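You operate a simulated robot arm through the tools that you are given. There is no shell and no other tool. Be economical: measure what you need, move in short steps, check, and stop when the job is done.

The job below is to be done with a simulated robot arm. You get a single attempt, and the scene is never put back.

TASK
Wind the wall clock 3 turns, set the time and start its pendulum.
Fine: hands within two minutes of the time display on the radio bench; shut the clock door again.
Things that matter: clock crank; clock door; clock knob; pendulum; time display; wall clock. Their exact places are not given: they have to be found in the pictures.

The check looks at the end state, three seconds after you hand in, the way a careful person would. Anything else that was tipped, shoved, dropped, spilled or broken makes it a failure.

THE ROBOT
A 7-joint arm with a two-finger parallel gripper on a trunk, on a base that drives. Base frame: it is fixed to the floor where the robot stands at the start and does not move with it; the origin is under the middle of the robot, x ahead of it, y to its left, z up. Units: mm, degrees, N and s.
With the tool pointing down near the work surface it reaches from about 480 to 920 mm from the robot's upright axis, wherever it stands. Its first joint turns from -115.0 to 115.0 degrees. Places, roughly: clock crank [600, 0, 1300]; clock door [600, -100, 1100]; clock knob [600, -100, 1400]; pendulum [700, -100, 1100]; time display [600, 200, 1100]; wall clock [800, -100, 1200]. Payload 3.91 kg.
The tool frame sits at the grasp point between the pads (the TCP): z along the fingers, y along the line on which they close. The tips reach 30 mm beyond it. The gripper opens to 110 mm. The fingers are 20 mm wide and 10 mm thick; the gripper's body (48 by 112 mm) begins 55 mm behind the TCP.
Orientation is told as [roll, pitch, yaw] about the base's x, y, z axes, in that order, counted from this pose: with the fingers straight down and closing along the base's y, the tool's x points along the base's -x, its y along +y and its z along -z.

THE INTERFACE
- The arm moves only by the tool nudge_tool. Its argument "rows" is a list of rows, each a list of 3 entries, a list of its own where there are three numbers: the shift along the tool's x, y, z in units of 20 mm (1.0 is 20 mm), then the turn, a rotation vector about the tool's x, y, z in units of 5 degrees (1.0 is 5 degrees), then the finger opening in m, from 0 to 0.11. In form: [[[tx, ty, tz], [wx, wy, wz], fingers], ...]. A call has 1 to 12 rows; each row shifts and turns the commanded pose from where the row before left it, along the tool's axes as they then stand. A call with a number of a shift or a turn outside -1 to 1 is refused whole. Each row takes 0.2 s and may step no farther than 50 mm and 8.6 degrees from the row before; otherwise, or with a gripper value out of range, the whole call is refused. Where a pose cannot be reached the arm comes as near as it can. A force on the tool above 40 N (or 10 N above the force at the start of the call, whichever is more), or a blocked arm, ends the call early, and 0.2 s more pass. Each finger travels about 153 mm/s and halts on what it meets, pressing with about 30 N; the grip force reading is that of the motor and also rises with nothing between the fingers. The clock runs only during rows and for 0.2 s after the last one: add rows that do not move to give the fingers time. It gives the time, the measured TCP pose, the force on the tool (base axes), the opening and the grip force at its end, in the units of the frame above (readings bear some noise), with the torque about the TCP (base axes, N m) and any sound that the robot's microphone picked up, and new pictures: "show" is both (left out), scene, wrist or none.
- Cameras (640 x 400 px; columns grow to the right, rows downward): "scene" is now at [229.3, 171.7, 1493.7]; the picture's right is [-0.37, -0.93, 0.00], its down [-0.24, 0.10, -0.97] and it looks along [0.90, -0.36, -0.26] (base axes); focal length 214 px, centre (320, 200). "wrist" rides on the gripper at [72, 17, -103] in the tool frame; the picture's right is [-0.23, 0.97, 0.00], its down [-0.76, -0.18, -0.62] and it looks along [-0.61, -0.14, 0.78] (tool axes); focal length 222 px, centre (320, 200).
- lift_body(by): slides the trunk up (or, below 0, down) by that many mm; the arm and the scene camera ride with it, the base frame stays. It gives what a move gives, with no picture.
- roll_base(legs): drives the robot by 1 to 6 legs, each [ahead, left, turn to the left] in mm, mm and degrees, along the robot's own axes; the way and the turn of a leg run together, so that a leg with both is an arc; at most 1500 mm and 180 degrees a leg. The arm and the cameras ride along, it lands a little off, and it stops where it bumps. It gives what a move gives, and a new picture of the scene camera.
- aim_head(pan, tilt): turns the head with the scene camera to pan (to the left, within 80 degrees either way) and tilt (down, from -29 to 69), counted from straight ahead of the robot. It gives what a move gives, and a new picture of the scene camera.
- locate(camera, pixels): there is no depth. For up to 12 entries [column, row, z] of the newest picture of that camera ("zoom" is the newest enlarged one), the place [x, y] in the base frame at which the ray of that pixel passes the height z, good to about 2 mm. The clock stands still meanwhile.
- enlarge(camera, box): a new picture of the part [left, top, right, bottom] of that camera's present view, enlarged. The clock stands still meanwhile.
- finish_job(): hands the job in; it is judged then, once.

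Keep the steps short. Do not move on a guess: measure, check each grasp and each placing, and mend mistakes. In all there are 80 turns and 260 pictures (those below and enlarged ones count). Leave the gripper open and the arm clear of the work at the hand-in unless told otherwise, and finish with a single line.

The tools are called after "Emit:" as name(argument=value, ...) on one line, values as JSON. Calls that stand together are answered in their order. nudge_tool: Moves the arm, as the interface text tells. Its arguments: {"type":"object","properties":{"rows":{"type":"array"},"show":{"type":"string","enum":["both","scene","wrist","none"]}},"required":["rows"]} The other tools are called the same way: lift_body (by) slides the trunk up or down; roll_base (legs) drives the base; aim_head (pan, tilt) turns the head that bears the scene camera; locate (camera, pixels) gives the place at which the rays of pixels pass given heights; enlarge (camera, box) takes an enlarged picture of a part of a camera's view; finish_job () hands the job in.

At the start:

```text
t: 0.0
ee_pos: [553.2, 42.5, 1566.1]
ee_rot: [0.0, 0.0, 0.0]
wrist_force: [0.0, 0.5, 0.4]
moment: [0.01, 0.0, 0.01]
finger_gap: 110.1
grasp_force: 0.0
trunk travel left (down, up): [-800.0, 190.0]
robot x, y, heading: [-1.1, -2.9, 0.1]
head pan, tilt: [-21.9, 15.1]
```

scene: 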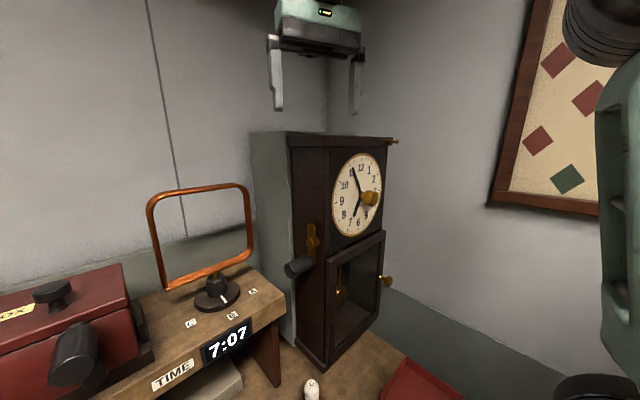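
wrist: 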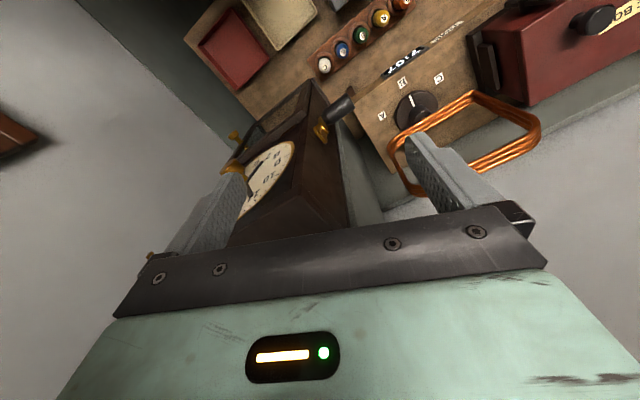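

The clock is at about column 340, with the crank on its left side near (300,260). The time display reads 7:07. I'll enlarge both for details.

Emit:
enlarge(camera="scene", box=[240, 120, 410, 250])

Emit:
enlarge(camera="scene", box=[240, 210, 410, 380])

Emit:
enlarge(camera="scene", box=[140, 300, 330, 400])

```text
3.08 times, centred on (325, 185) of scene
```

zoom: 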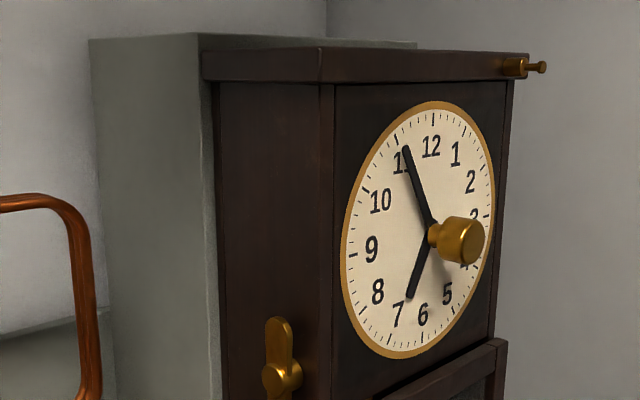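

```text
2.35 times, centred on (325, 295) of scene
```

zoom: 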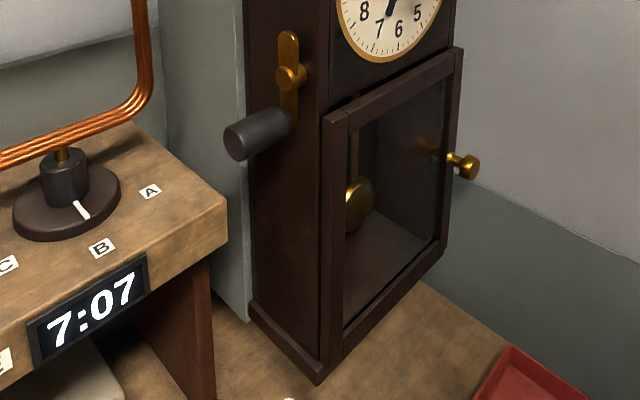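

```text
3.37 times, centred on (235, 350) of scene
```

zoom: 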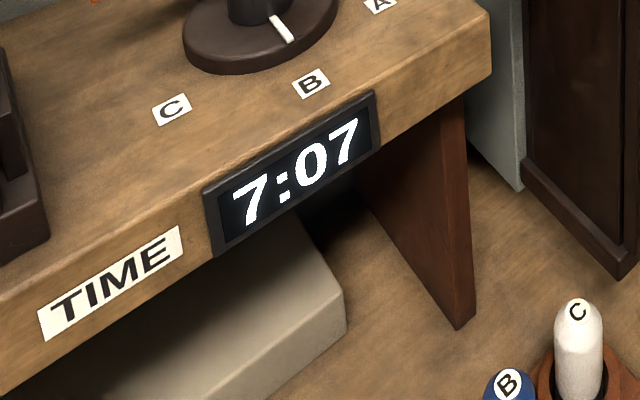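

The display reads 7:07 and the clock shows about 6:56. To triangulate the positions I'll enlarge the wrist view, which shows the same parts.

Emit:
enlarge(camera="wrist", box=[200, 60, 400, 240])

Emit:
aim_head(pan=-15, tilt=35)

```text
2.22 times, centred on (300, 150) of wrist
```

zoom: 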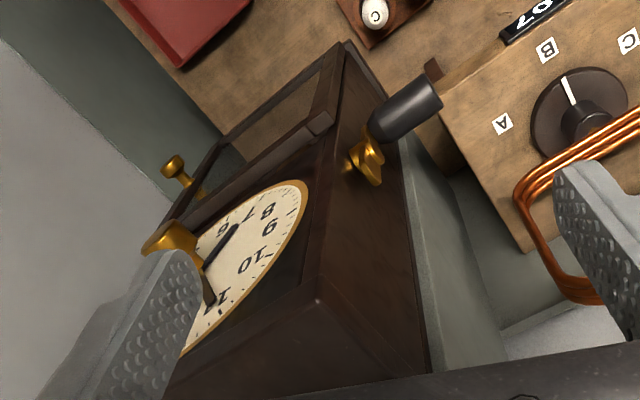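

```text
t: 0.8
ee_pos: [553.6, 42.9, 1567.2]
ee_rot: [0.0, 0.0, 0.0]
wrist_force: [-0.4, -0.5, -0.1]
moment: [-0.01, 0.04, -0.02]
finger_gap: 109.8
grasp_force: 0.1
trunk travel left (down, up): [-800.0, 190.0]
robot x, y, heading: [-1.2, 1.3, 0.1]
head pan, tilt: [-15.0, 35.0]
```

scene: 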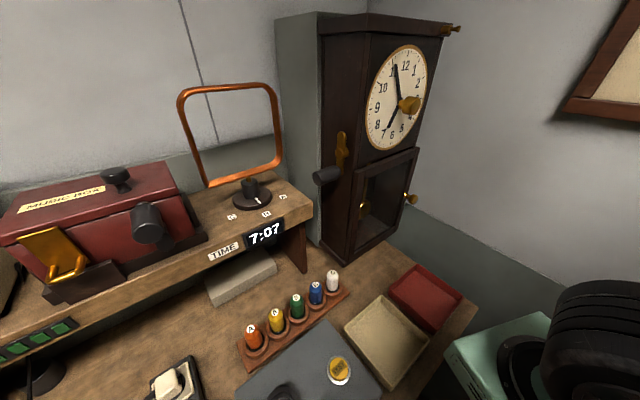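

Locating rays at two heights from the wrist zoom.

Emit:
locate(camera="zoom", pixels=[[425, 95, 1200], [425, 95, 1400], [173, 163, 1100], [173, 163, 1300], [320, 305, 1300], [320, 305, 1500], [345, 45, 900], [345, 45, 1100], [170, 235, 1300], [170, 235, 1400], [430, 375, 1300], [430, 375, 1500]])

Emit:
enlarge(camera="scene", box=[270, 0, 470, 140])

```text
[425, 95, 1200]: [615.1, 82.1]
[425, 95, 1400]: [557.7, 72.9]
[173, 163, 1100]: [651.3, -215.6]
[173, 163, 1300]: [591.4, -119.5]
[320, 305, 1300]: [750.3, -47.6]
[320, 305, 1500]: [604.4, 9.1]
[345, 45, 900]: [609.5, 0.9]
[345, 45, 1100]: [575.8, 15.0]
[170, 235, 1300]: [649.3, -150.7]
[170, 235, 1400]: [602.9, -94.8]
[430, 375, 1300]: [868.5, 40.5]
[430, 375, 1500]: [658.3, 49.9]
```

```text
2.86 times, centred on (370, 70) of scene
```

zoom: 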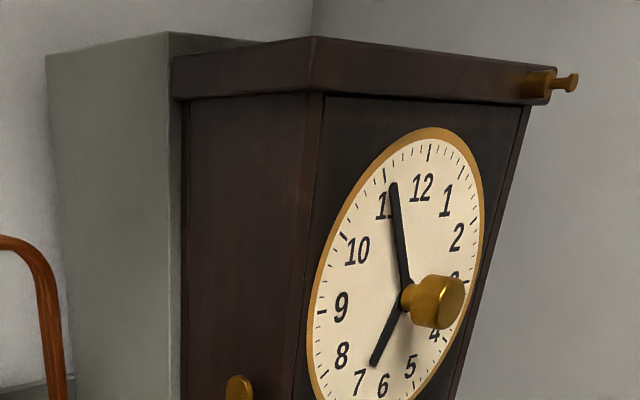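

Locating the corresponding points from the scene camera.

Emit:
locate(camera="zoom", pixels=[[452, 302, 1300], [452, 302, 1400], [313, 38, 1400], [313, 38, 1450], [172, 57, 1400], [172, 57, 1450], [556, 68, 1400], [556, 68, 1450], [405, 300, 1300], [405, 300, 1350]])

Emit:
enlarge(camera="scene", box=[290, 120, 450, 280])

```text
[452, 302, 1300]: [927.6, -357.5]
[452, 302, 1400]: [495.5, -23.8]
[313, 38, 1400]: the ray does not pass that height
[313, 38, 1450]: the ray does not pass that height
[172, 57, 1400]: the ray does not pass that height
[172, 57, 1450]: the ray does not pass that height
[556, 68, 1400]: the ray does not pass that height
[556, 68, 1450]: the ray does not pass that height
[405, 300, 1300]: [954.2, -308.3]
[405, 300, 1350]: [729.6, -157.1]
```

```text
2.50 times, centred on (370, 200) of scene
```

zoom: 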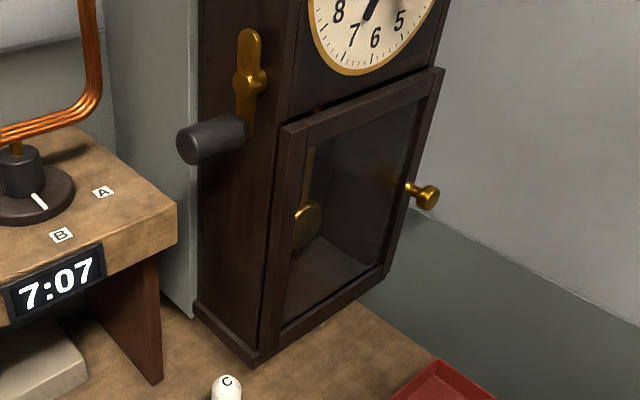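

The clock's front seems to be yawed about 21°, facing (-0.93,-0.37). Next I'll get rays for the crank and door from this scene zoom, then check the free space on the right.

Emit:
locate(camera="zoom", pixels=[[186, 148, 1200], [186, 148, 1300], [250, 78, 1200], [250, 78, 1300], [430, 198, 1100], [430, 198, 1200], [252, 365, 900], [252, 365, 1000], [382, 270, 1000], [382, 270, 1100], [303, 225, 1100], [303, 225, 1150]])

Emit:
aim_head(pan=-65, tilt=40)

```text
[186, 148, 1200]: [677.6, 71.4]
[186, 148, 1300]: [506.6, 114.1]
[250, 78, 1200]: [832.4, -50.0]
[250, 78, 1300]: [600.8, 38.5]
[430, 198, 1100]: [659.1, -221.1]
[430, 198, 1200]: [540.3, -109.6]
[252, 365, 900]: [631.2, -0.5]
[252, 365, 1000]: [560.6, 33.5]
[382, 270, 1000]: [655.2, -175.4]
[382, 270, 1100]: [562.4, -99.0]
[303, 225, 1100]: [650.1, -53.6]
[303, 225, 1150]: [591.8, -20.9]
```

```text
t: 2.0
ee_pos: [554.8, 42.8, 1566.3]
ee_rot: [0.0, 0.0, 0.0]
wrist_force: [-0.2, 1.1, -0.9]
moment: [0.01, 0.02, 0.02]
finger_gap: 109.9
grasp_force: 0.1
trunk travel left (down, up): [-800.0, 190.0]
robot x, y, heading: [-5.0, 2.5, 0.1]
head pan, tilt: [-65.0, 40.0]
```

scene: 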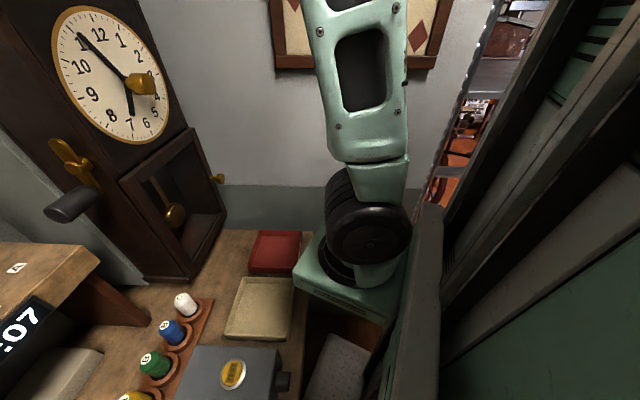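

The triangulation gives these positions:

| Part | Position |
|---|---|
| Clock knob tip | about (616,-113,1372) |
| Door knob tip | about (649,-211,1109) |
| Crank hub | about (631,27,1287) |
| Crank handle end | about (602,84,1244) |

First I'll back the base by 150 mm for room, then pitch the tool to horizontal.

Emit:
roll_base(legs=[[-150, 0, 0]])

Emit:
nudge_tool(rows=[[[0, 0, 0], [0, -1, 0], 0.11], [[0, 0, 0], [0, -1, 0], 0.11], [[0, 0, 0], [0, -1, 0], 0.11], [[0, 0, 0], [0, -1, 0], 0.11], [[0, 0, 0], [0, -1, 0], 0.11], [[0, 0, 0], [0, -1, 0], 0.11], [[0, 0, 0], [0, -1, 0], 0.11], [[0, 0, 0], [0, -1, 0], 0.11], [[0, 0, 0], [0, -1, 0], 0.11]], show="wrist")

```text
t: 3.4
ee_pos: [402.2, 42.6, 1567.1]
ee_rot: [0.0, 0.0, 0.0]
wrist_force: [-0.3, 0.0, -0.7]
moment: [0.0, -0.02, -0.03]
finger_gap: 110.0
grasp_force: 0.1
trunk travel left (down, up): [-800.0, 190.0]
robot x, y, heading: [-152.7, 0.5, -0.4]
head pan, tilt: [-65.0, 40.0]
```

scene: 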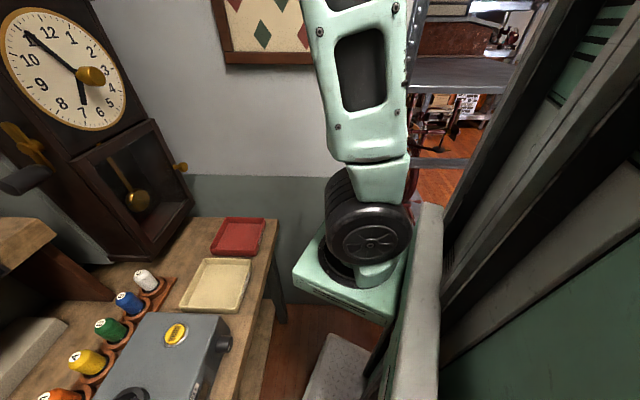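

```text
t: 5.4
ee_pos: [402.1, 41.6, 1566.9]
ee_rot: [0.0, -45.1, -0.1]
wrist_force: [-0.2, -0.3, -0.2]
moment: [0.0, 0.01, 0.01]
finger_gap: 109.8
grasp_force: 0.1
trunk travel left (down, up): [-800.0, 190.0]
robot x, y, heading: [-148.3, 0.1, -0.2]
head pan, tilt: [-65.0, 40.0]
```

wrist: 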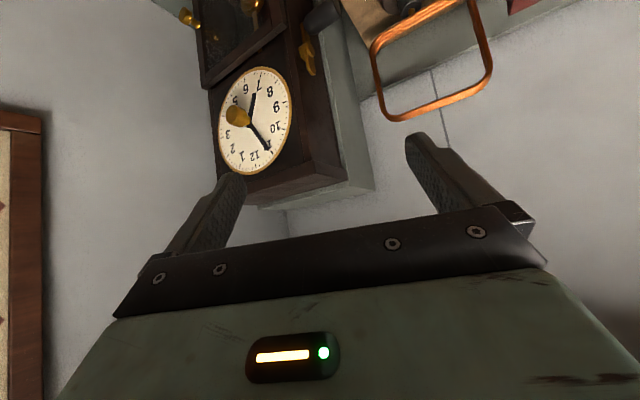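

The arm pitches fine. I'll enlarge the face and crank in this wrist view, both to read the time and to look for direction marks.

Emit:
enlarge(camera="wrist", box=[190, 0, 350, 200])

Emit:
nudge_tool(rows=[[[0, 0, 0], [0, -1, 0], 0.11], [[0, 0, 0], [0, -1, 0], 0.11], [[0, 0, 0], [0, -1, 0], 0.11], [[0, 0, 0], [0, -1, 0], 0.11], [[0, 0, 0], [0, -1, 0], 0.11], [[0, 0, 0], [0, -1, 0], 0.11], [[0, 0, 0], [0, -1, 0], 0.11], [[0, 0, 0], [0, -1, 0], 0.11], [[0, 0, 0], [0, -1, 0], 0.11]], show="none")

Emit:
aim_head(pan=-20, tilt=20)

Emit:
enlarge(camera="scene", box=[240, 100, 440, 300])

```text
2.00 times, centred on (270, 100) of wrist
```

zoom: 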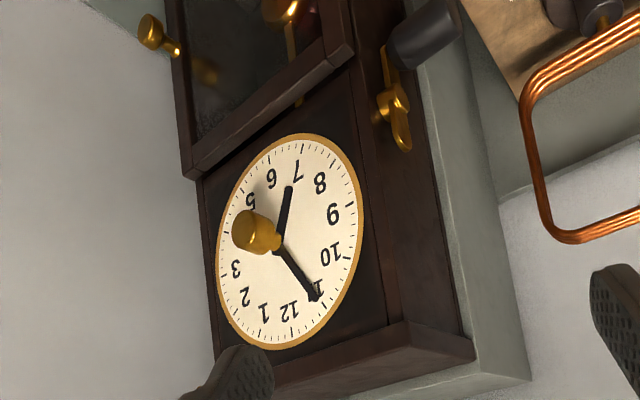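

```text
t: 7.4
ee_pos: [443.3, 79.6, 1537.1]
ee_rot: [-161.8, -89.9, 161.8]
wrist_force: [-0.3, 1.0, -0.2]
moment: [-0.01, -0.04, -0.02]
finger_gap: 110.0
grasp_force: 0.0
out of reach, approached as far as the arm can: row 1, 2, 3, 4
trunk travel left (down, up): [-800.0, 190.0]
robot x, y, heading: [-152.8, 2.9, 0.1]
head pan, tilt: [-65.0, 40.0]
```

```text
t: 8.5
ee_pos: [443.2, 79.3, 1536.3]
ee_rot: [-7.6, -90.0, 7.7]
wrist_force: [0.1, -0.3, 0.1]
moment: [0.02, -0.05, -0.02]
finger_gap: 110.2
grasp_force: 0.0
trunk travel left (down, up): [-800.0, 190.0]
robot x, y, heading: [-154.5, 1.3, 0.0]
head pan, tilt: [-20.0, 20.0]
```

scene: 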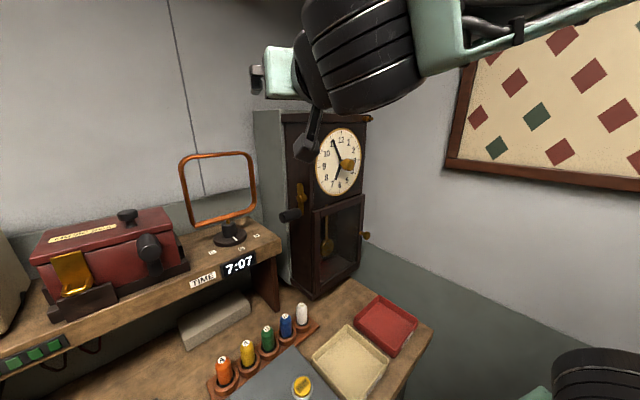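

```text
2.00 times, centred on (340, 200) of scene
```

zoom: 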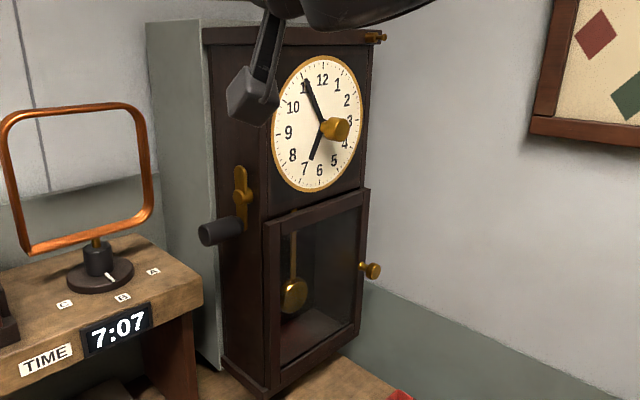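

The tool is horizontal. Next I'll yaw it about 21.5° left to face the clock, roll it +90° about its axis so the fingers close vertically, and lower the trunk 200 mm.

Emit:
nudge_tool(rows=[[[0, 0, 0], [-1, 0, 0], 0.11], [[0, 0, 0], [-1, 0, 0], 0.11], [[0, 0, 0], [-1, 0, 0], 0.11], [[0, 0, 0], [-1, 0, 0], 0.11], [[0, 0, 0], [-0.3, 0, 0], 0.11]], show="none")

Emit:
lift_body(by=-200)

Emit:
nudge_tool(rows=[[[0, 0, 0], [0, 0, 1], 0.11], [[0, 0, 0], [0, 0, 1], 0.11], [[0, 0, 0], [0, 0, 1], 0.11], [[0, 0, 0], [0, 0, 1], 0.11], [[0, 0, 0], [0, 0, 1], 0.11], [[0, 0, 0], [0, 0, 1], 0.11], [[0, 0, 0], [0, 0, 1], 0.11], [[0, 0, 0], [0, 0, 1], 0.11], [[0, 0, 0], [0, 0, 1], 0.11]], show="both")

```text
t: 9.7
ee_pos: [460.6, 99.5, 1502.3]
ee_rot: [33.4, -89.9, -11.9]
wrist_force: [-0.6, -0.5, -0.5]
moment: [-0.01, -0.04, -0.05]
finger_gap: 110.1
grasp_force: 0.1
out of reach, approached as far as the arm can: row 1, 2, 4
trunk travel left (down, up): [-800.0, 190.0]
robot x, y, heading: [-150.6, 0.2, 0.2]
head pan, tilt: [-20.0, 20.0]
```

```text
t: 11.9
ee_pos: [460.5, 99.7, 1301.6]
ee_rot: [-3.1, -90.0, 24.6]
wrist_force: [-0.2, 0.5, 0.4]
moment: [-0.01, 0.0, -0.02]
finger_gap: 109.9
grasp_force: 0.0
trunk travel left (down, up): [-600.0, 390.0]
robot x, y, heading: [-151.1, -3.4, -0.1]
head pan, tilt: [-20.0, 20.0]
```

```text
t: 13.9
ee_pos: [470.1, 121.0, 1308.6]
ee_rot: [89.8, -45.1, -68.5]
wrist_force: [0.2, 0.0, -0.1]
moment: [-0.06, 0.01, -0.01]
finger_gap: 110.1
grasp_force: 0.1
out of reach, approached as far as the arm can: row 7, 8, 9
trunk travel left (down, up): [-600.0, 390.0]
robot x, y, heading: [-150.2, -0.8, 0.1]
head pan, tilt: [-20.0, 20.0]
```

scene: 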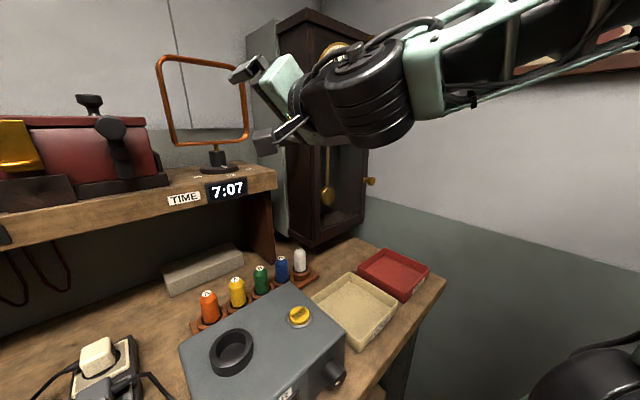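
wrist: 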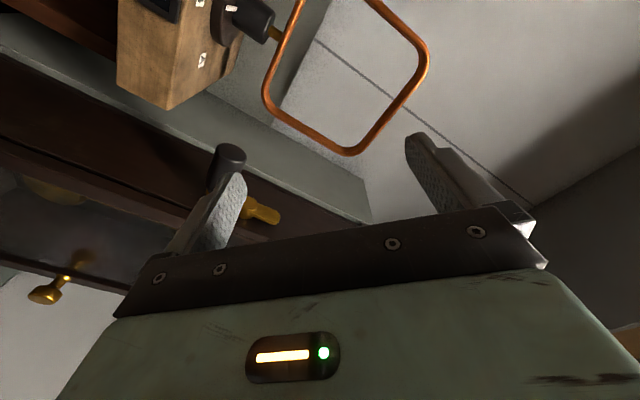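

The arm is too folded at this range, so I'll move the base to stand more square to the clock and farther away. First I'll look at the floor to the right to measure the free space.

Emit:
aim_head(pan=-70, tilt=35)

```text
t: 15.1
ee_pos: [470.2, 119.6, 1307.1]
ee_rot: [89.8, -45.2, -68.5]
wrist_force: [0.5, -0.7, -1.2]
moment: [-0.01, 0.02, -0.02]
finger_gap: 110.0
grasp_force: 0.1
trunk travel left (down, up): [-600.0, 390.0]
robot x, y, heading: [-153.4, -0.1, -0.2]
head pan, tilt: [-70.0, 35.0]
```

scene: 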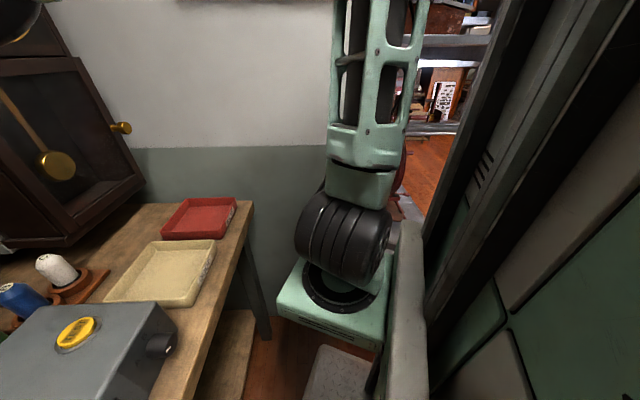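

Emit:
locate(camera="scene", pixels=[[430, 160, 0], [425, 205, 0], [262, 340, 0], [290, 322, 0], [250, 205, 935], [180, 395, 935], [270, 335, 0], [300, 365, 200], [300, 365, 400], [285, 305, 900], [380, 340, 900]])

Emit:
enlarge(camera="scene", box=[220, 100, 480, 400])

```text
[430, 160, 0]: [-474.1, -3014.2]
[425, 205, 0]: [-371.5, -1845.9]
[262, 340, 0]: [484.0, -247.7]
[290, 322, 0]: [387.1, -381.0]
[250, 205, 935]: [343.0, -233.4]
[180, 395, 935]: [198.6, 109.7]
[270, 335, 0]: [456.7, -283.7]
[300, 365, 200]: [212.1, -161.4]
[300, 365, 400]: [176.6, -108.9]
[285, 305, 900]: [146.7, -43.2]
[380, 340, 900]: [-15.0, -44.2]
```

```text
1.33 times, centred on (350, 250) of scene
```

zoom: 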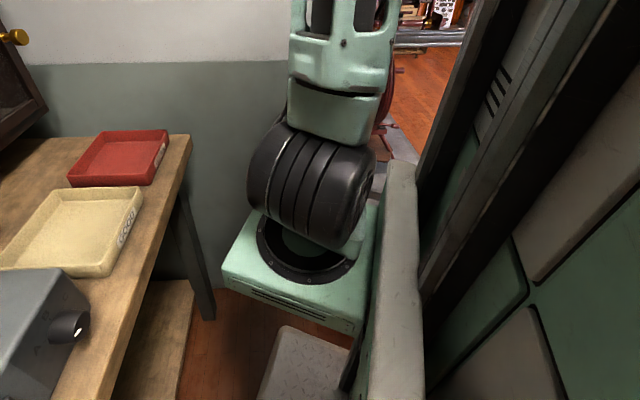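

The clock hangs on the wall and the table stands square to it, with its front edge at f≈325 and its right edge near the wall. I'll sidestep the robot right and then turn it 21.5° left to face the clock.

Emit:
roll_base(legs=[[20, -240, 0], [0, 0, 21.5]])

Emit:
aim_head(pan=0, tilt=10)

```text
t: 16.9
ee_pos: [480.9, -92.4, 1308.1]
ee_rot: [89.7, -45.3, -67.6]
wrist_force: [0.4, -0.3, 0.4]
moment: [-0.02, -0.02, 0.01]
finger_gap: 110.3
grasp_force: 0.1
trunk travel left (down, up): [-600.0, 390.0]
robot x, y, heading: [-137.8, -223.9, 0.8]
head pan, tilt: [-70.0, 35.0]
stopped in leg 1: the robot was blocked; the commanded pose is now the measured one
```

scene: 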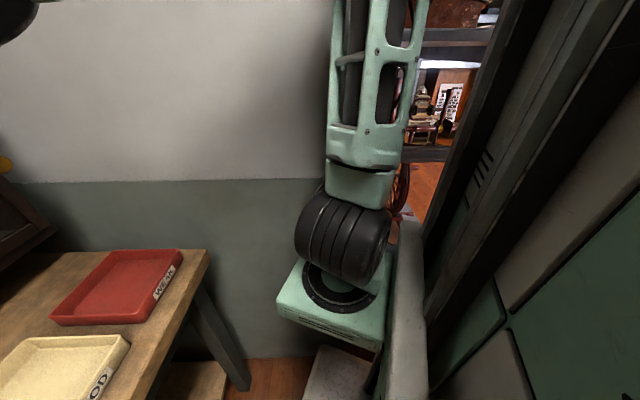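

```text
t: 18.3
ee_pos: [481.7, -94.4, 1308.3]
ee_rot: [89.6, -45.3, -67.5]
wrist_force: [-0.3, -0.5, 0.0]
moment: [0.03, 0.01, 0.01]
finger_gap: 110.4
grasp_force: 0.0
trunk travel left (down, up): [-600.0, 390.0]
robot x, y, heading: [-136.4, -221.3, 0.7]
head pan, tilt: [0.0, 10.0]
```

scene: 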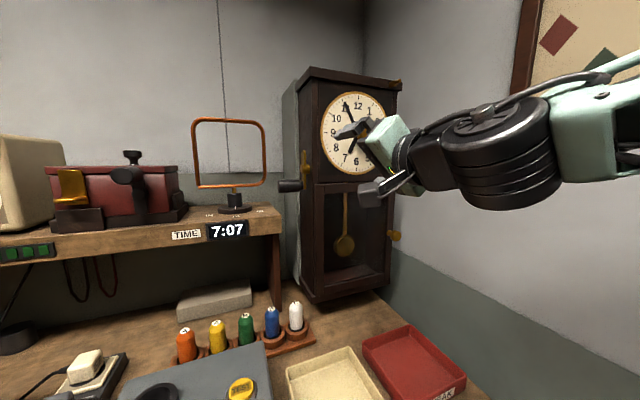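

It bumped on the right, most likely its front-right corner on the slanted wall. I'll ease 40 mm left and then turn left so the robot stands parallel to the wall.

Emit:
roll_base(legs=[[-30, 40, 0], [0, 0, 20.8]])

```text
t: 20.4
ee_pos: [363.1, 159.7, 1307.9]
ee_rot: [89.6, -45.3, -46.5]
wrist_force: [0.4, 0.0, 0.8]
moment: [0.01, -0.02, -0.02]
finger_gap: 110.1
grasp_force: 0.0
trunk travel left (down, up): [-600.0, 390.0]
robot x, y, heading: [-171.0, -186.7, 21.7]
head pan, tilt: [0.0, 10.0]
```

scene: 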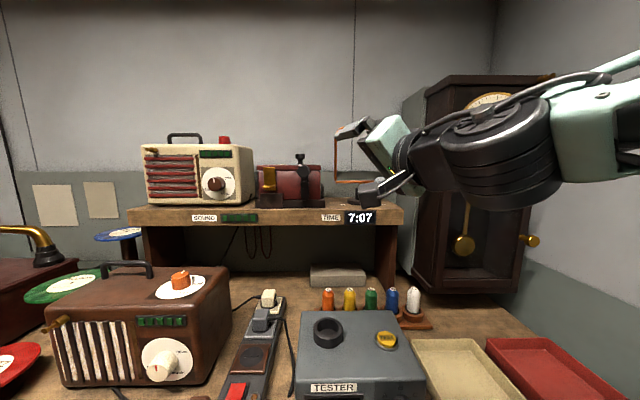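

The robot now faces the wall squarely. I'll undo the extra yaw (about -21.8°) while shifting right, then complete the roll while moving forward.

Emit:
nudge_tool(rows=[[[-1, -1, 0], [0.77, -0.77, 0], 0.11], [[-1, -1, 0], [0.77, -0.77, 0], 0.11], [[-1, -1, 0], [0.77, -0.77, 0], 0.11], [[-1, -1, 0], [0.77, -0.77, 0], 0.11], [[-1, -1, 0], [0, 0, 0], 0.11], [[-1, -1, 0], [0, 0, 0], 0.11]], show="none")

Emit:
nudge_tool(rows=[[[0, 0, 0.5], [0, 0, 1], 0.11], [[0, 0, 0.5], [0, 0, 1], 0.11], [[0, 0, 0.5], [0, 0, 1], 0.11], [[0, 0, 0.5], [0, 0, 1], 0.11], [[0, 0, 0.5], [0, 0, 1], 0.11], [[0, 0, 0.5], [0, 0, 1], 0.11], [[0, 0, 0.5], [0, 0, 1], 0.11], [[0, 0, 0.5], [0, 0, 1], 0.11], [[0, 0, 0.5], [0, 0, 1], 0.11]], show="both")

```text
t: 21.8
ee_pos: [459.5, 34.8, 1309.7]
ee_rot: [89.7, -45.3, -68.4]
wrist_force: [0.4, -0.3, -0.2]
moment: [0.0, 0.03, -0.01]
finger_gap: 110.0
grasp_force: 0.0
out of reach, approached as far as the arm can: row 5, 6
trunk travel left (down, up): [-600.0, 390.0]
robot x, y, heading: [-170.1, -185.3, 22.0]
head pan, tilt: [0.0, 10.0]
```

```text
t: 23.8
ee_pos: [542.5, 91.1, 1455.5]
ee_rot: [89.8, -0.2, -68.6]
wrist_force: [-0.4, 0.8, -1.1]
moment: [0.0, 0.02, -0.02]
finger_gap: 109.7
grasp_force: 0.0
out of reach, approached as far as the arm can: row 1, 2, 3, 4, 5, 6, 7, 8, 9
trunk travel left (down, up): [-600.0, 390.0]
robot x, y, heading: [-169.8, -184.5, 21.8]
head pan, tilt: [0.0, 10.0]
```

scene: 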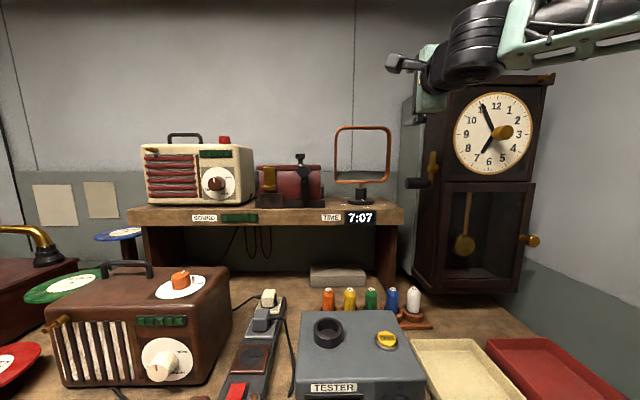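
wrist: 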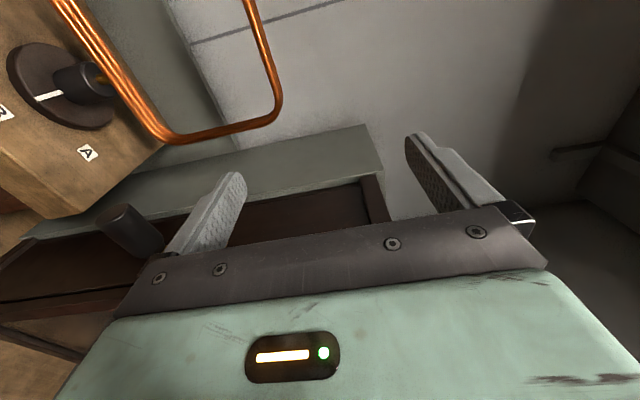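

The tool is now horizontal with the fingers closing vertically, at about u=538, v=-116, z=1455. The arm prefers to be high relative to the trunk, so I'll lower the trunk 150 mm.

Emit:
lift_body(by=-150)

Emit:
nudge_tool(rows=[[[0, 0, -1], [0, 0, 0], 0.11], [[0, 0, -1], [0, 0, 0], 0.11]], show="both")

```text
t: 25.5
ee_pos: [540.9, 89.4, 1305.7]
ee_rot: [89.9, -0.6, -68.5]
wrist_force: [-0.8, -0.2, 0.3]
moment: [-0.03, -0.02, 0.03]
finger_gap: 110.3
grasp_force: 0.0
trunk travel left (down, up): [-450.0, 540.0]
robot x, y, heading: [-166.7, -184.2, 21.8]
head pan, tilt: [0.0, 10.0]
```

```text
t: 26.1
ee_pos: [505.8, 75.6, 1306.0]
ee_rot: [89.6, -0.4, -68.5]
wrist_force: [0.6, 0.3, -0.9]
moment: [0.02, 0.0, 0.01]
finger_gap: 109.8
grasp_force: 0.0
trunk travel left (down, up): [-450.0, 540.0]
robot x, y, heading: [-168.0, -184.0, 21.5]
head pan, tilt: [0.0, 10.0]
```

scene: 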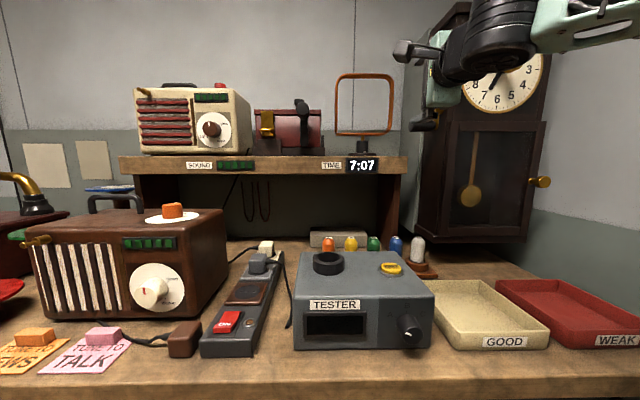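
wrist: 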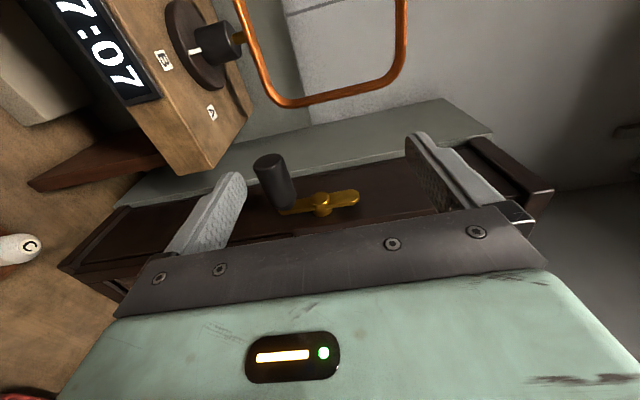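

I can see the crank handle end at (268,160) and the hub at (322,205). Triangulated, the handle centre is at u≈598, v≈-142 to -195, z≈1246. I'll align beside it first, then check.

Emit:
nudge_tool(rows=[[[-0.75, -1, 0], [0, 0, 0], 0.11], [[-0.75, -1, 0], [0, 0, 0], 0.11], [[-0.75, -1, 0], [0, 0, 0], 0.11], [[0, 0, 1], [0, 0, 0], 0.11], [[0, 0, 1], [0, 0, 0], 0.11]], show="both")

```text
t: 27.3
ee_pos: [562.5, 43.2, 1300.3]
ee_rot: [89.9, -0.2, -68.5]
wrist_force: [0.2, -0.6, -0.4]
moment: [-0.05, -0.02, 0.01]
finger_gap: 110.1
grasp_force: 0.0
out of reach, approached as far as the arm can: row 1, 2, 3, 4
trunk travel left (down, up): [-450.0, 540.0]
robot x, y, heading: [-168.9, -179.9, 21.8]
head pan, tilt: [0.0, 10.0]
```

scene: 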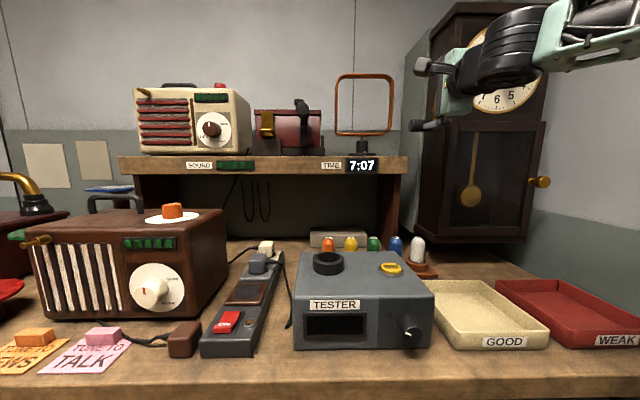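
wrist: 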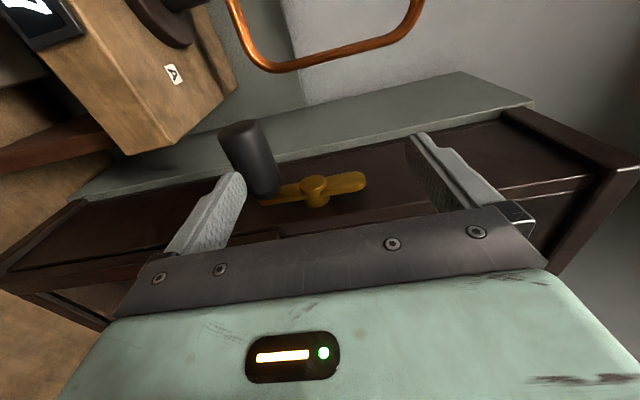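

The arm's lower limit in this pose is about z=1300, so I'll lower the trunk another 110 mm and then raise the tool back to z=1246.

Emit:
lift_body(by=-110)

Emit:
nudge_tool(rows=[[[0, 0.9, 0], [0, 0, 0], 0.11], [[0.15, 0.9, 0], [0, 0, 0], 0.11], [[0.15, 0.9, 0], [0, 0, 0], 0.11]], show="wrist")

```text
t: 28.7
ee_pos: [562.8, 43.7, 1189.8]
ee_rot: [89.8, -0.4, -68.6]
wrist_force: [0.0, -0.6, -0.3]
moment: [-0.01, 0.01, 0.01]
finger_gap: 110.2
grasp_force: 0.2
trunk travel left (down, up): [-340.0, 650.0]
robot x, y, heading: [-167.9, -185.9, 21.8]
head pan, tilt: [0.0, 10.0]
```

```text
t: 29.5
ee_pos: [559.7, 50.7, 1244.5]
ee_rot: [89.9, -0.5, -68.7]
wrist_force: [0.0, 0.1, -0.5]
moment: [-0.05, -0.03, 0.03]
finger_gap: 110.1
grasp_force: 0.0
trunk travel left (down, up): [-340.0, 650.0]
robot x, y, heading: [-168.4, -181.5, 21.6]
head pan, tilt: [0.0, 10.0]
```

wrist: 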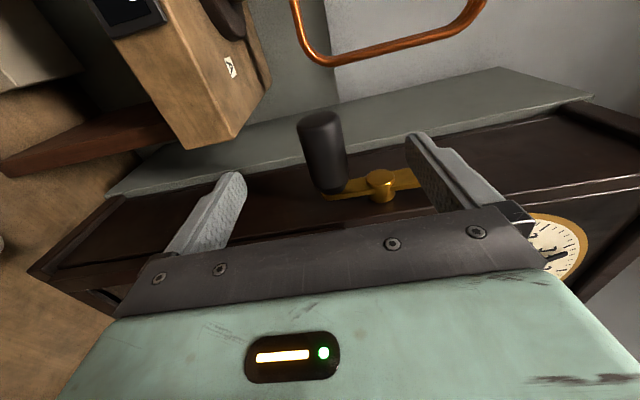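

The handle is centred between the fingers. I'll advance 54 mm and close the fingers on it.

Emit:
nudge_tool(rows=[[[0, 0, 0.9], [0, 0, 0], 0.11], [[0, 0, 0.9], [0, 0, 0], 0.11], [[0, 0, 0.9], [0, 0, 0], 0.11]], show="wrist")

Emit:
nudge_tool(rows=[[[0, 0, 0], [0, 0, 0], 0.07], [[0, 0, 0], [0, 0, 0], 0.04], [[0, 0, 0], [0, 0, 0], 0.015], [[0, 0, 0], [0, 0, 0], 0.015]], show="both")

```text
t: 30.3
ee_pos: [611.9, 71.3, 1244.4]
ee_rot: [89.9, -0.5, -68.6]
wrist_force: [-0.4, 0.0, -0.3]
moment: [0.01, 0.03, 0.0]
finger_gap: 110.2
grasp_force: 0.1
trunk travel left (down, up): [-340.0, 650.0]
robot x, y, heading: [-172.8, -184.4, 21.5]
head pan, tilt: [0.0, 10.0]
```

wrist: 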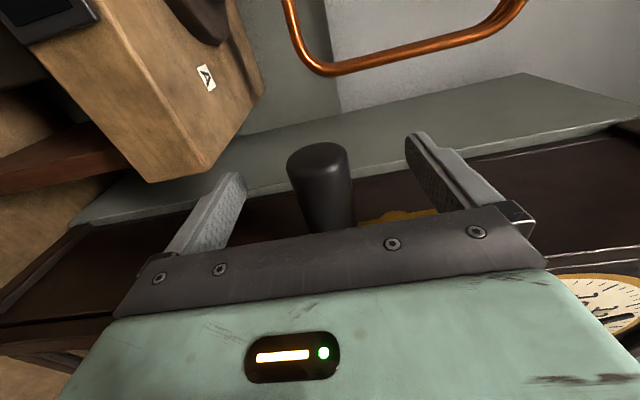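

```text
t: 31.3
ee_pos: [609.5, 70.3, 1247.1]
ee_rot: [90.1, -0.1, -68.5]
wrist_force: [1.2, 1.7, 17.6]
moment: [0.87, 0.41, 0.27]
finger_gap: 31.2
grasp_force: 45.4
trunk travel left (down, up): [-340.0, 650.0]
robot x, y, heading: [-167.4, -188.8, 21.7]
head pan, tilt: [0.0, 10.0]
```

scene: 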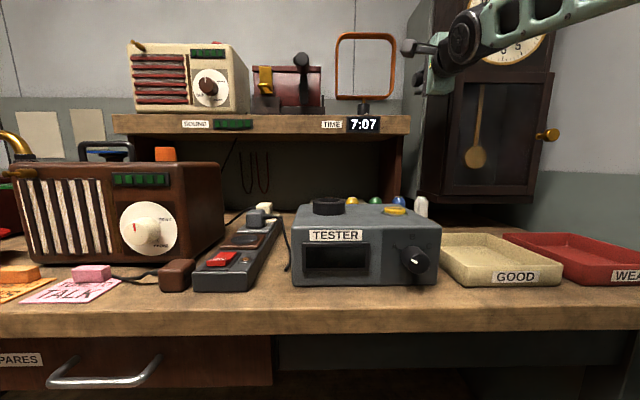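
wrist: 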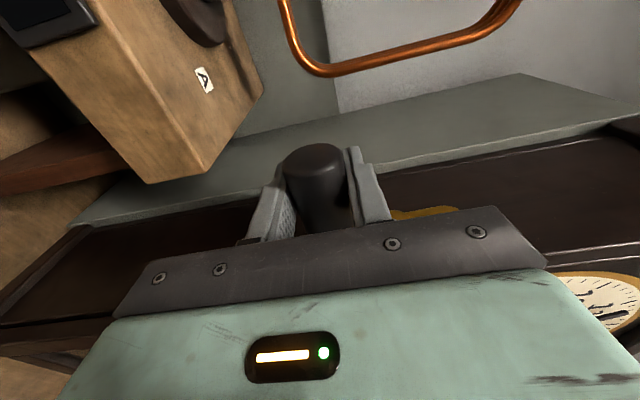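

The handle is gripped, with the gap at 31 mm. I estimate the hub at u≈590, z≈1289 and the radius at about 41 mm. I'll wind the first quarter turn clockwise as seen from outside (+u first, then up) and watch the forces.

Emit:
nudge_tool(rows=[[[0, 0.12, 0], [0, 0, 0], 0.015], [[0, 0.155, 0.785], [0, 0, 0], 0.015], [[0, 0.445, 0.665], [0, 0, 0], 0.015]], show="wrist")

```text
t: 32.1
ee_pos: [636.5, 81.8, 1258.1]
ee_rot: [89.7, -0.4, -68.5]
wrist_force: [-9.2, 2.8, 5.2]
moment: [0.76, 0.31, -0.91]
finger_gap: 31.3
grasp_force: 45.1
trunk travel left (down, up): [-340.0, 650.0]
robot x, y, heading: [-165.8, -182.5, 21.8]
head pan, tilt: [0.0, 10.0]
```

wrist: 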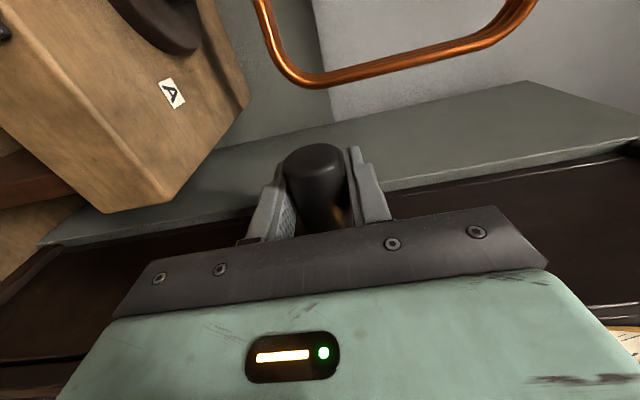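

The crank turns easily, with about 9 N on the tool. I'll continue to the top of the turn.

Emit:
nudge_tool(rows=[[[0, 0.665, 0.445], [0, 0, 0], 0.015], [[0, 0.785, 0.155], [0, 0, 0], 0.015], [[0, 0.785, -0.155], [0, 0, 0], 0.015], [[0, 0.665, -0.445], [0, 0, 0], 0.015]], show="wrist")

```text
t: 32.6
ee_pos: [642.8, 83.8, 1268.3]
ee_rot: [89.1, -0.1, -68.5]
wrist_force: [-25.2, -8.3, -11.0]
moment: [0.53, -0.72, -0.89]
finger_gap: 31.3
grasp_force: 45.2
trunk travel left (down, up): [-340.0, 650.0]
robot x, y, heading: [-168.8, -183.8, 21.7]
head pan, tilt: [0.0, 10.0]
stopped in row 2: the force on the tool passed its limit at 82 N (the readings are from after the stop); the commanded pose is now the measured one
```

wrist: 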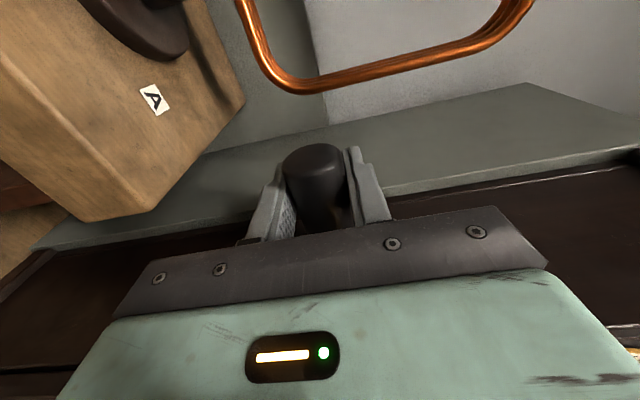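

A force jumped mainly along -u. The finger tips (u≈659) most likely met the grey slab behind the clock at u≈663. I'll regrip with the handle nearer the tips by opening, backing 17 mm and closing.

Emit:
nudge_tool(rows=[[[0, 0, -0.2], [0, 0, 0], 0.05], [[0, 0, -0.65], [0, 0, 0], 0.05], [[0, 0, 0], [0, 0, 0], 0.05]], show="wrist")

Emit:
nudge_tool(rows=[[[0, 0, 0], [0, 0, 0], 0.03], [[0, 0, 0], [0, 0, 0], 0.015], [[0, 0, 0], [0, 0, 0], 0.015]], show="wrist")

```text
t: 33.4
ee_pos: [629.0, 78.4, 1268.8]
ee_rot: [88.9, -0.2, -68.5]
wrist_force: [-0.4, -0.9, -0.1]
moment: [-0.01, 0.04, -0.05]
finger_gap: 50.1
grasp_force: 0.1
trunk travel left (down, up): [-340.0, 650.0]
robot x, y, heading: [-169.1, -182.4, 21.8]
head pan, tilt: [0.0, 10.0]
```

wrist: 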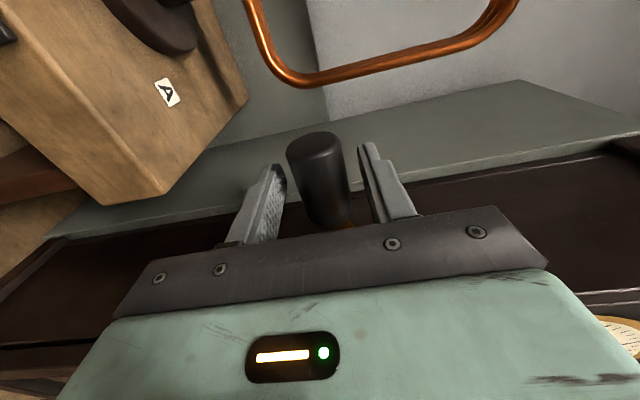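

```text
t: 34.2
ee_pos: [629.3, 78.7, 1267.8]
ee_rot: [89.0, -0.2, -68.5]
wrist_force: [0.8, -0.3, 0.5]
moment: [-0.01, 0.0, -0.02]
finger_gap: 31.3
grasp_force: 45.0
trunk travel left (down, up): [-340.0, 650.0]
robot x, y, heading: [-168.9, -184.1, 21.7]
head pan, tilt: [0.0, 10.0]
```

wrist: 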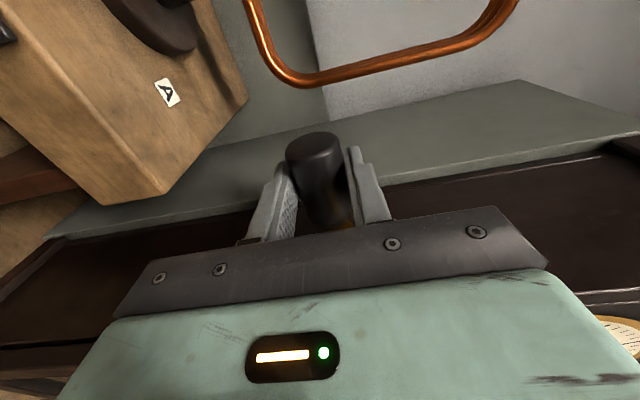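

The regrip is free of force. I'll continue from about φ≈59°.

Emit:
nudge_tool(rows=[[[0, 0.525, 0.225], [0, 0, 0], 0.015], [[0, 0.53, 0.07], [0, 0, 0], 0.015], [[0, 0.785, -0.155], [0, 0, 0], 0.015]], show="wrist")

```text
t: 34.6
ee_pos: [630.5, 78.4, 1271.6]
ee_rot: [88.3, 0.0, -68.5]
wrist_force: [-19.1, -5.9, -10.0]
moment: [0.24, -0.42, -0.81]
finger_gap: 31.0
grasp_force: 44.7
trunk travel left (down, up): [-340.0, 650.0]
robot x, y, heading: [-166.8, -186.4, 21.8]
head pan, tilt: [0.0, 10.0]
stopped in row 1: the force on the tool passed its limit at 68 N (the readings are from after the stop); the commanded pose is now the measured one
```

wrist: 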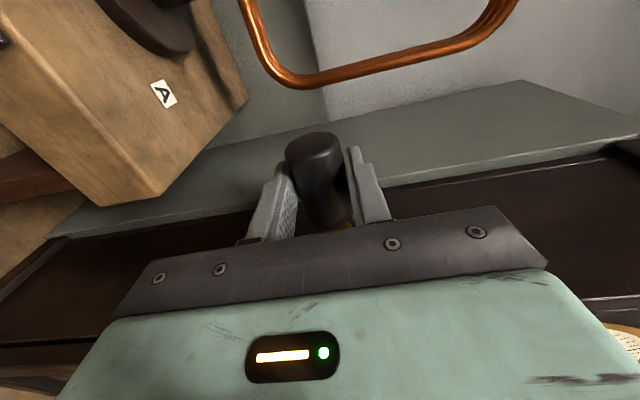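

It blocked again at the same angle with the tips well clear, so this looks like a stop and clockwise would be the wrong way. I'll reverse gently through the bottom to the other side.

Emit:
nudge_tool(rows=[[[0, -0.425, -0.325], [0, 0, 0], 0.015], [[0, -0.445, -0.665], [0, 0, 0], 0.015], [[0, -0.155, -0.785], [0, 0, 0], 0.015], [[0, 0.155, -0.785], [0, 0, 0], 0.015]], show="wrist")

```text
t: 35.0
ee_pos: [625.0, 75.9, 1267.9]
ee_rot: [89.2, 0.0, -68.6]
wrist_force: [11.2, 6.0, 5.3]
moment: [0.18, -0.04, -0.02]
finger_gap: 31.3
grasp_force: 45.0
trunk travel left (down, up): [-340.0, 650.0]
robot x, y, heading: [-170.9, -185.4, 21.7]
head pan, tilt: [0.0, 10.0]
stopped in row 2: the force on the tool passed its limit at 54 N (the readings are from after the stop); the commanded pose is now the measured one
```

wrist: 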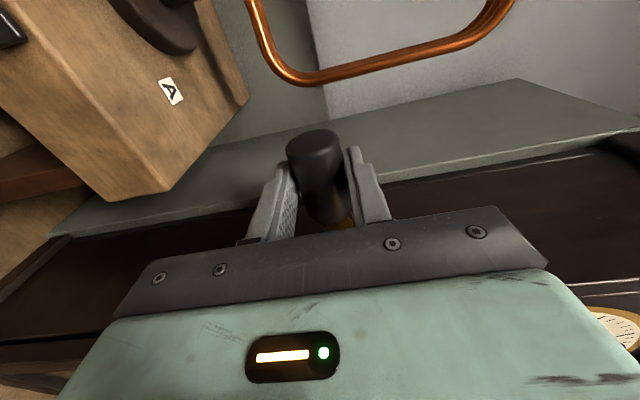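

It's blocked both ways now, so something in my geometry is off. I'll open, back off and look at the crank's actual position.

Emit:
nudge_tool(rows=[[[0, 0, 0], [0, 0, 0], 0.08], [[0, 0, 0], [0, 0, 0], 0.11], [[0, 0, -1], [0, 0, 0], 0.11], [[0, 0, -1], [0, 0, 0], 0.11], [[0, 0, -1], [0, 0, 0], 0.11]], show="both")

Emit:
enlarge(camera="wrist", box=[220, 60, 460, 220])

Emit:
enlarge(camera="scene", box=[380, 30, 540, 130])

```text
t: 36.2
ee_pos: [569.8, 53.2, 1267.8]
ee_rot: [89.1, -0.1, -68.5]
wrist_force: [-0.1, 1.1, 0.3]
moment: [-0.04, 0.03, -0.01]
finger_gap: 110.1
grasp_force: 0.1
trunk travel left (down, up): [-340.0, 650.0]
robot x, y, heading: [-167.5, -183.0, 21.9]
head pan, tilt: [0.0, 10.0]
```

scene: 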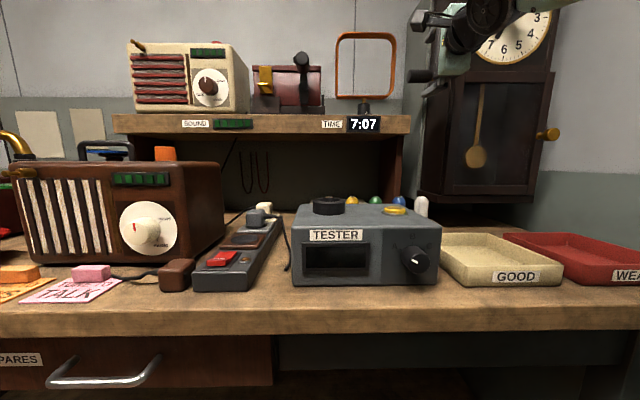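
wrist: 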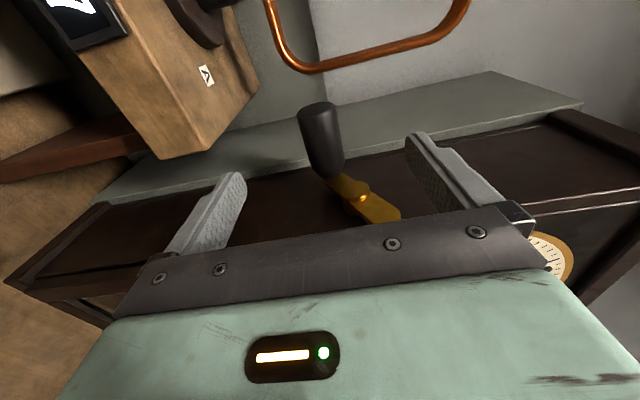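

```text
2.50 times, centred on (340, 140) of wrist
```

zoom: 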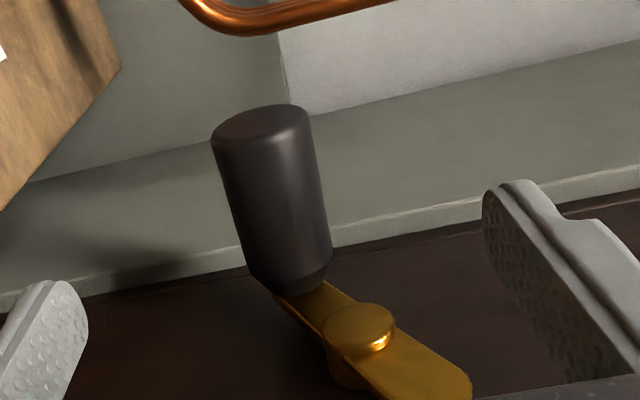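

```text
4.00 times, centred on (460, 80) of scene
```

zoom: 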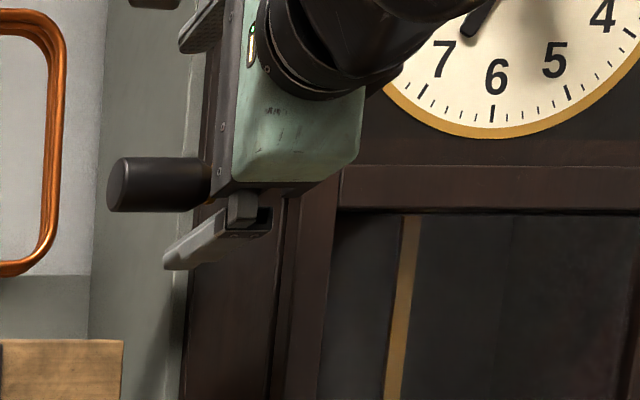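

The handle is long, and in the scene zoom my fingers look too close to the crank hub. I'll check handle-end positions by locating at z=1268.

Emit:
locate(camera="zoom", pixels=[[112, 185, 1268], [208, 185, 1268], [112, 185, 1248], [208, 185, 1248], [165, 268, 1215], [165, 268, 1210], [165, 268, 1220]])

Emit:
locate(camera="wrist", pixels=[[315, 112, 1268], [315, 112, 1260], [328, 174, 1268], [328, 174, 1260], [341, 194, 1280], [361, 187, 1289], [361, 187, 1295]])

```text
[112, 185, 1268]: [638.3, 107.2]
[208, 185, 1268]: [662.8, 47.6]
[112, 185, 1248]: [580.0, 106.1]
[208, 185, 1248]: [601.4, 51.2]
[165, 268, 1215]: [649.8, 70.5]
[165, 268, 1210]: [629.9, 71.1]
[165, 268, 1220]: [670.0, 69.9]
```

```text
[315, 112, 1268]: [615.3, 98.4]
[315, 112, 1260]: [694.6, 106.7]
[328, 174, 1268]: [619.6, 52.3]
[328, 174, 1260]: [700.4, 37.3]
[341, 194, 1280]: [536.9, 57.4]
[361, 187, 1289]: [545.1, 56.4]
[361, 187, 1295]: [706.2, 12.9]
```

Torque analysis shows contact about 32 mm above the TCP. The palm was hitting the crank's short lobe, while the reverse resistance is the ratchet, so clockwise is right. I'll regrip 18 mm further out on the handle.

Emit:
nudge_tool(rows=[[[0.9, 0, 0], [0, 0, 0], 0.11], [[0, 0, 1], [0, 0, 0], 0.11], [[0, 0, 1], [0, 0, 0], 0.11], [[0, 0, 1], [0, 0, 0], 0.11], [[0, 0, 0.2], [0, 0, 0], 0.06], [[0, 0, 0], [0, 0, 0], 0.03], [[0, 0, 0], [0, 0, 0], 0.015], [[0, 0, 0], [0, 0, 0], 0.015]], show="wrist")

```text
t: 38.0
ee_pos: [621.9, 94.2, 1268.3]
ee_rot: [89.2, -0.1, -68.6]
wrist_force: [4.7, 1.5, 5.4]
moment: [0.2, 0.02, 0.26]
finger_gap: 31.1
grasp_force: 45.2
trunk travel left (down, up): [-340.0, 650.0]
robot x, y, heading: [-170.7, -186.4, 21.6]
head pan, tilt: [0.0, 10.0]
```

wrist: 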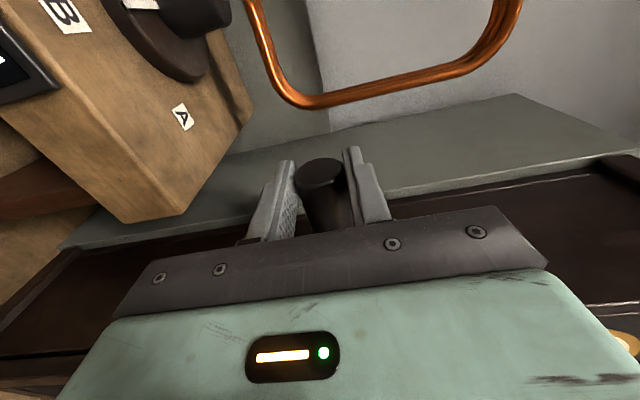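

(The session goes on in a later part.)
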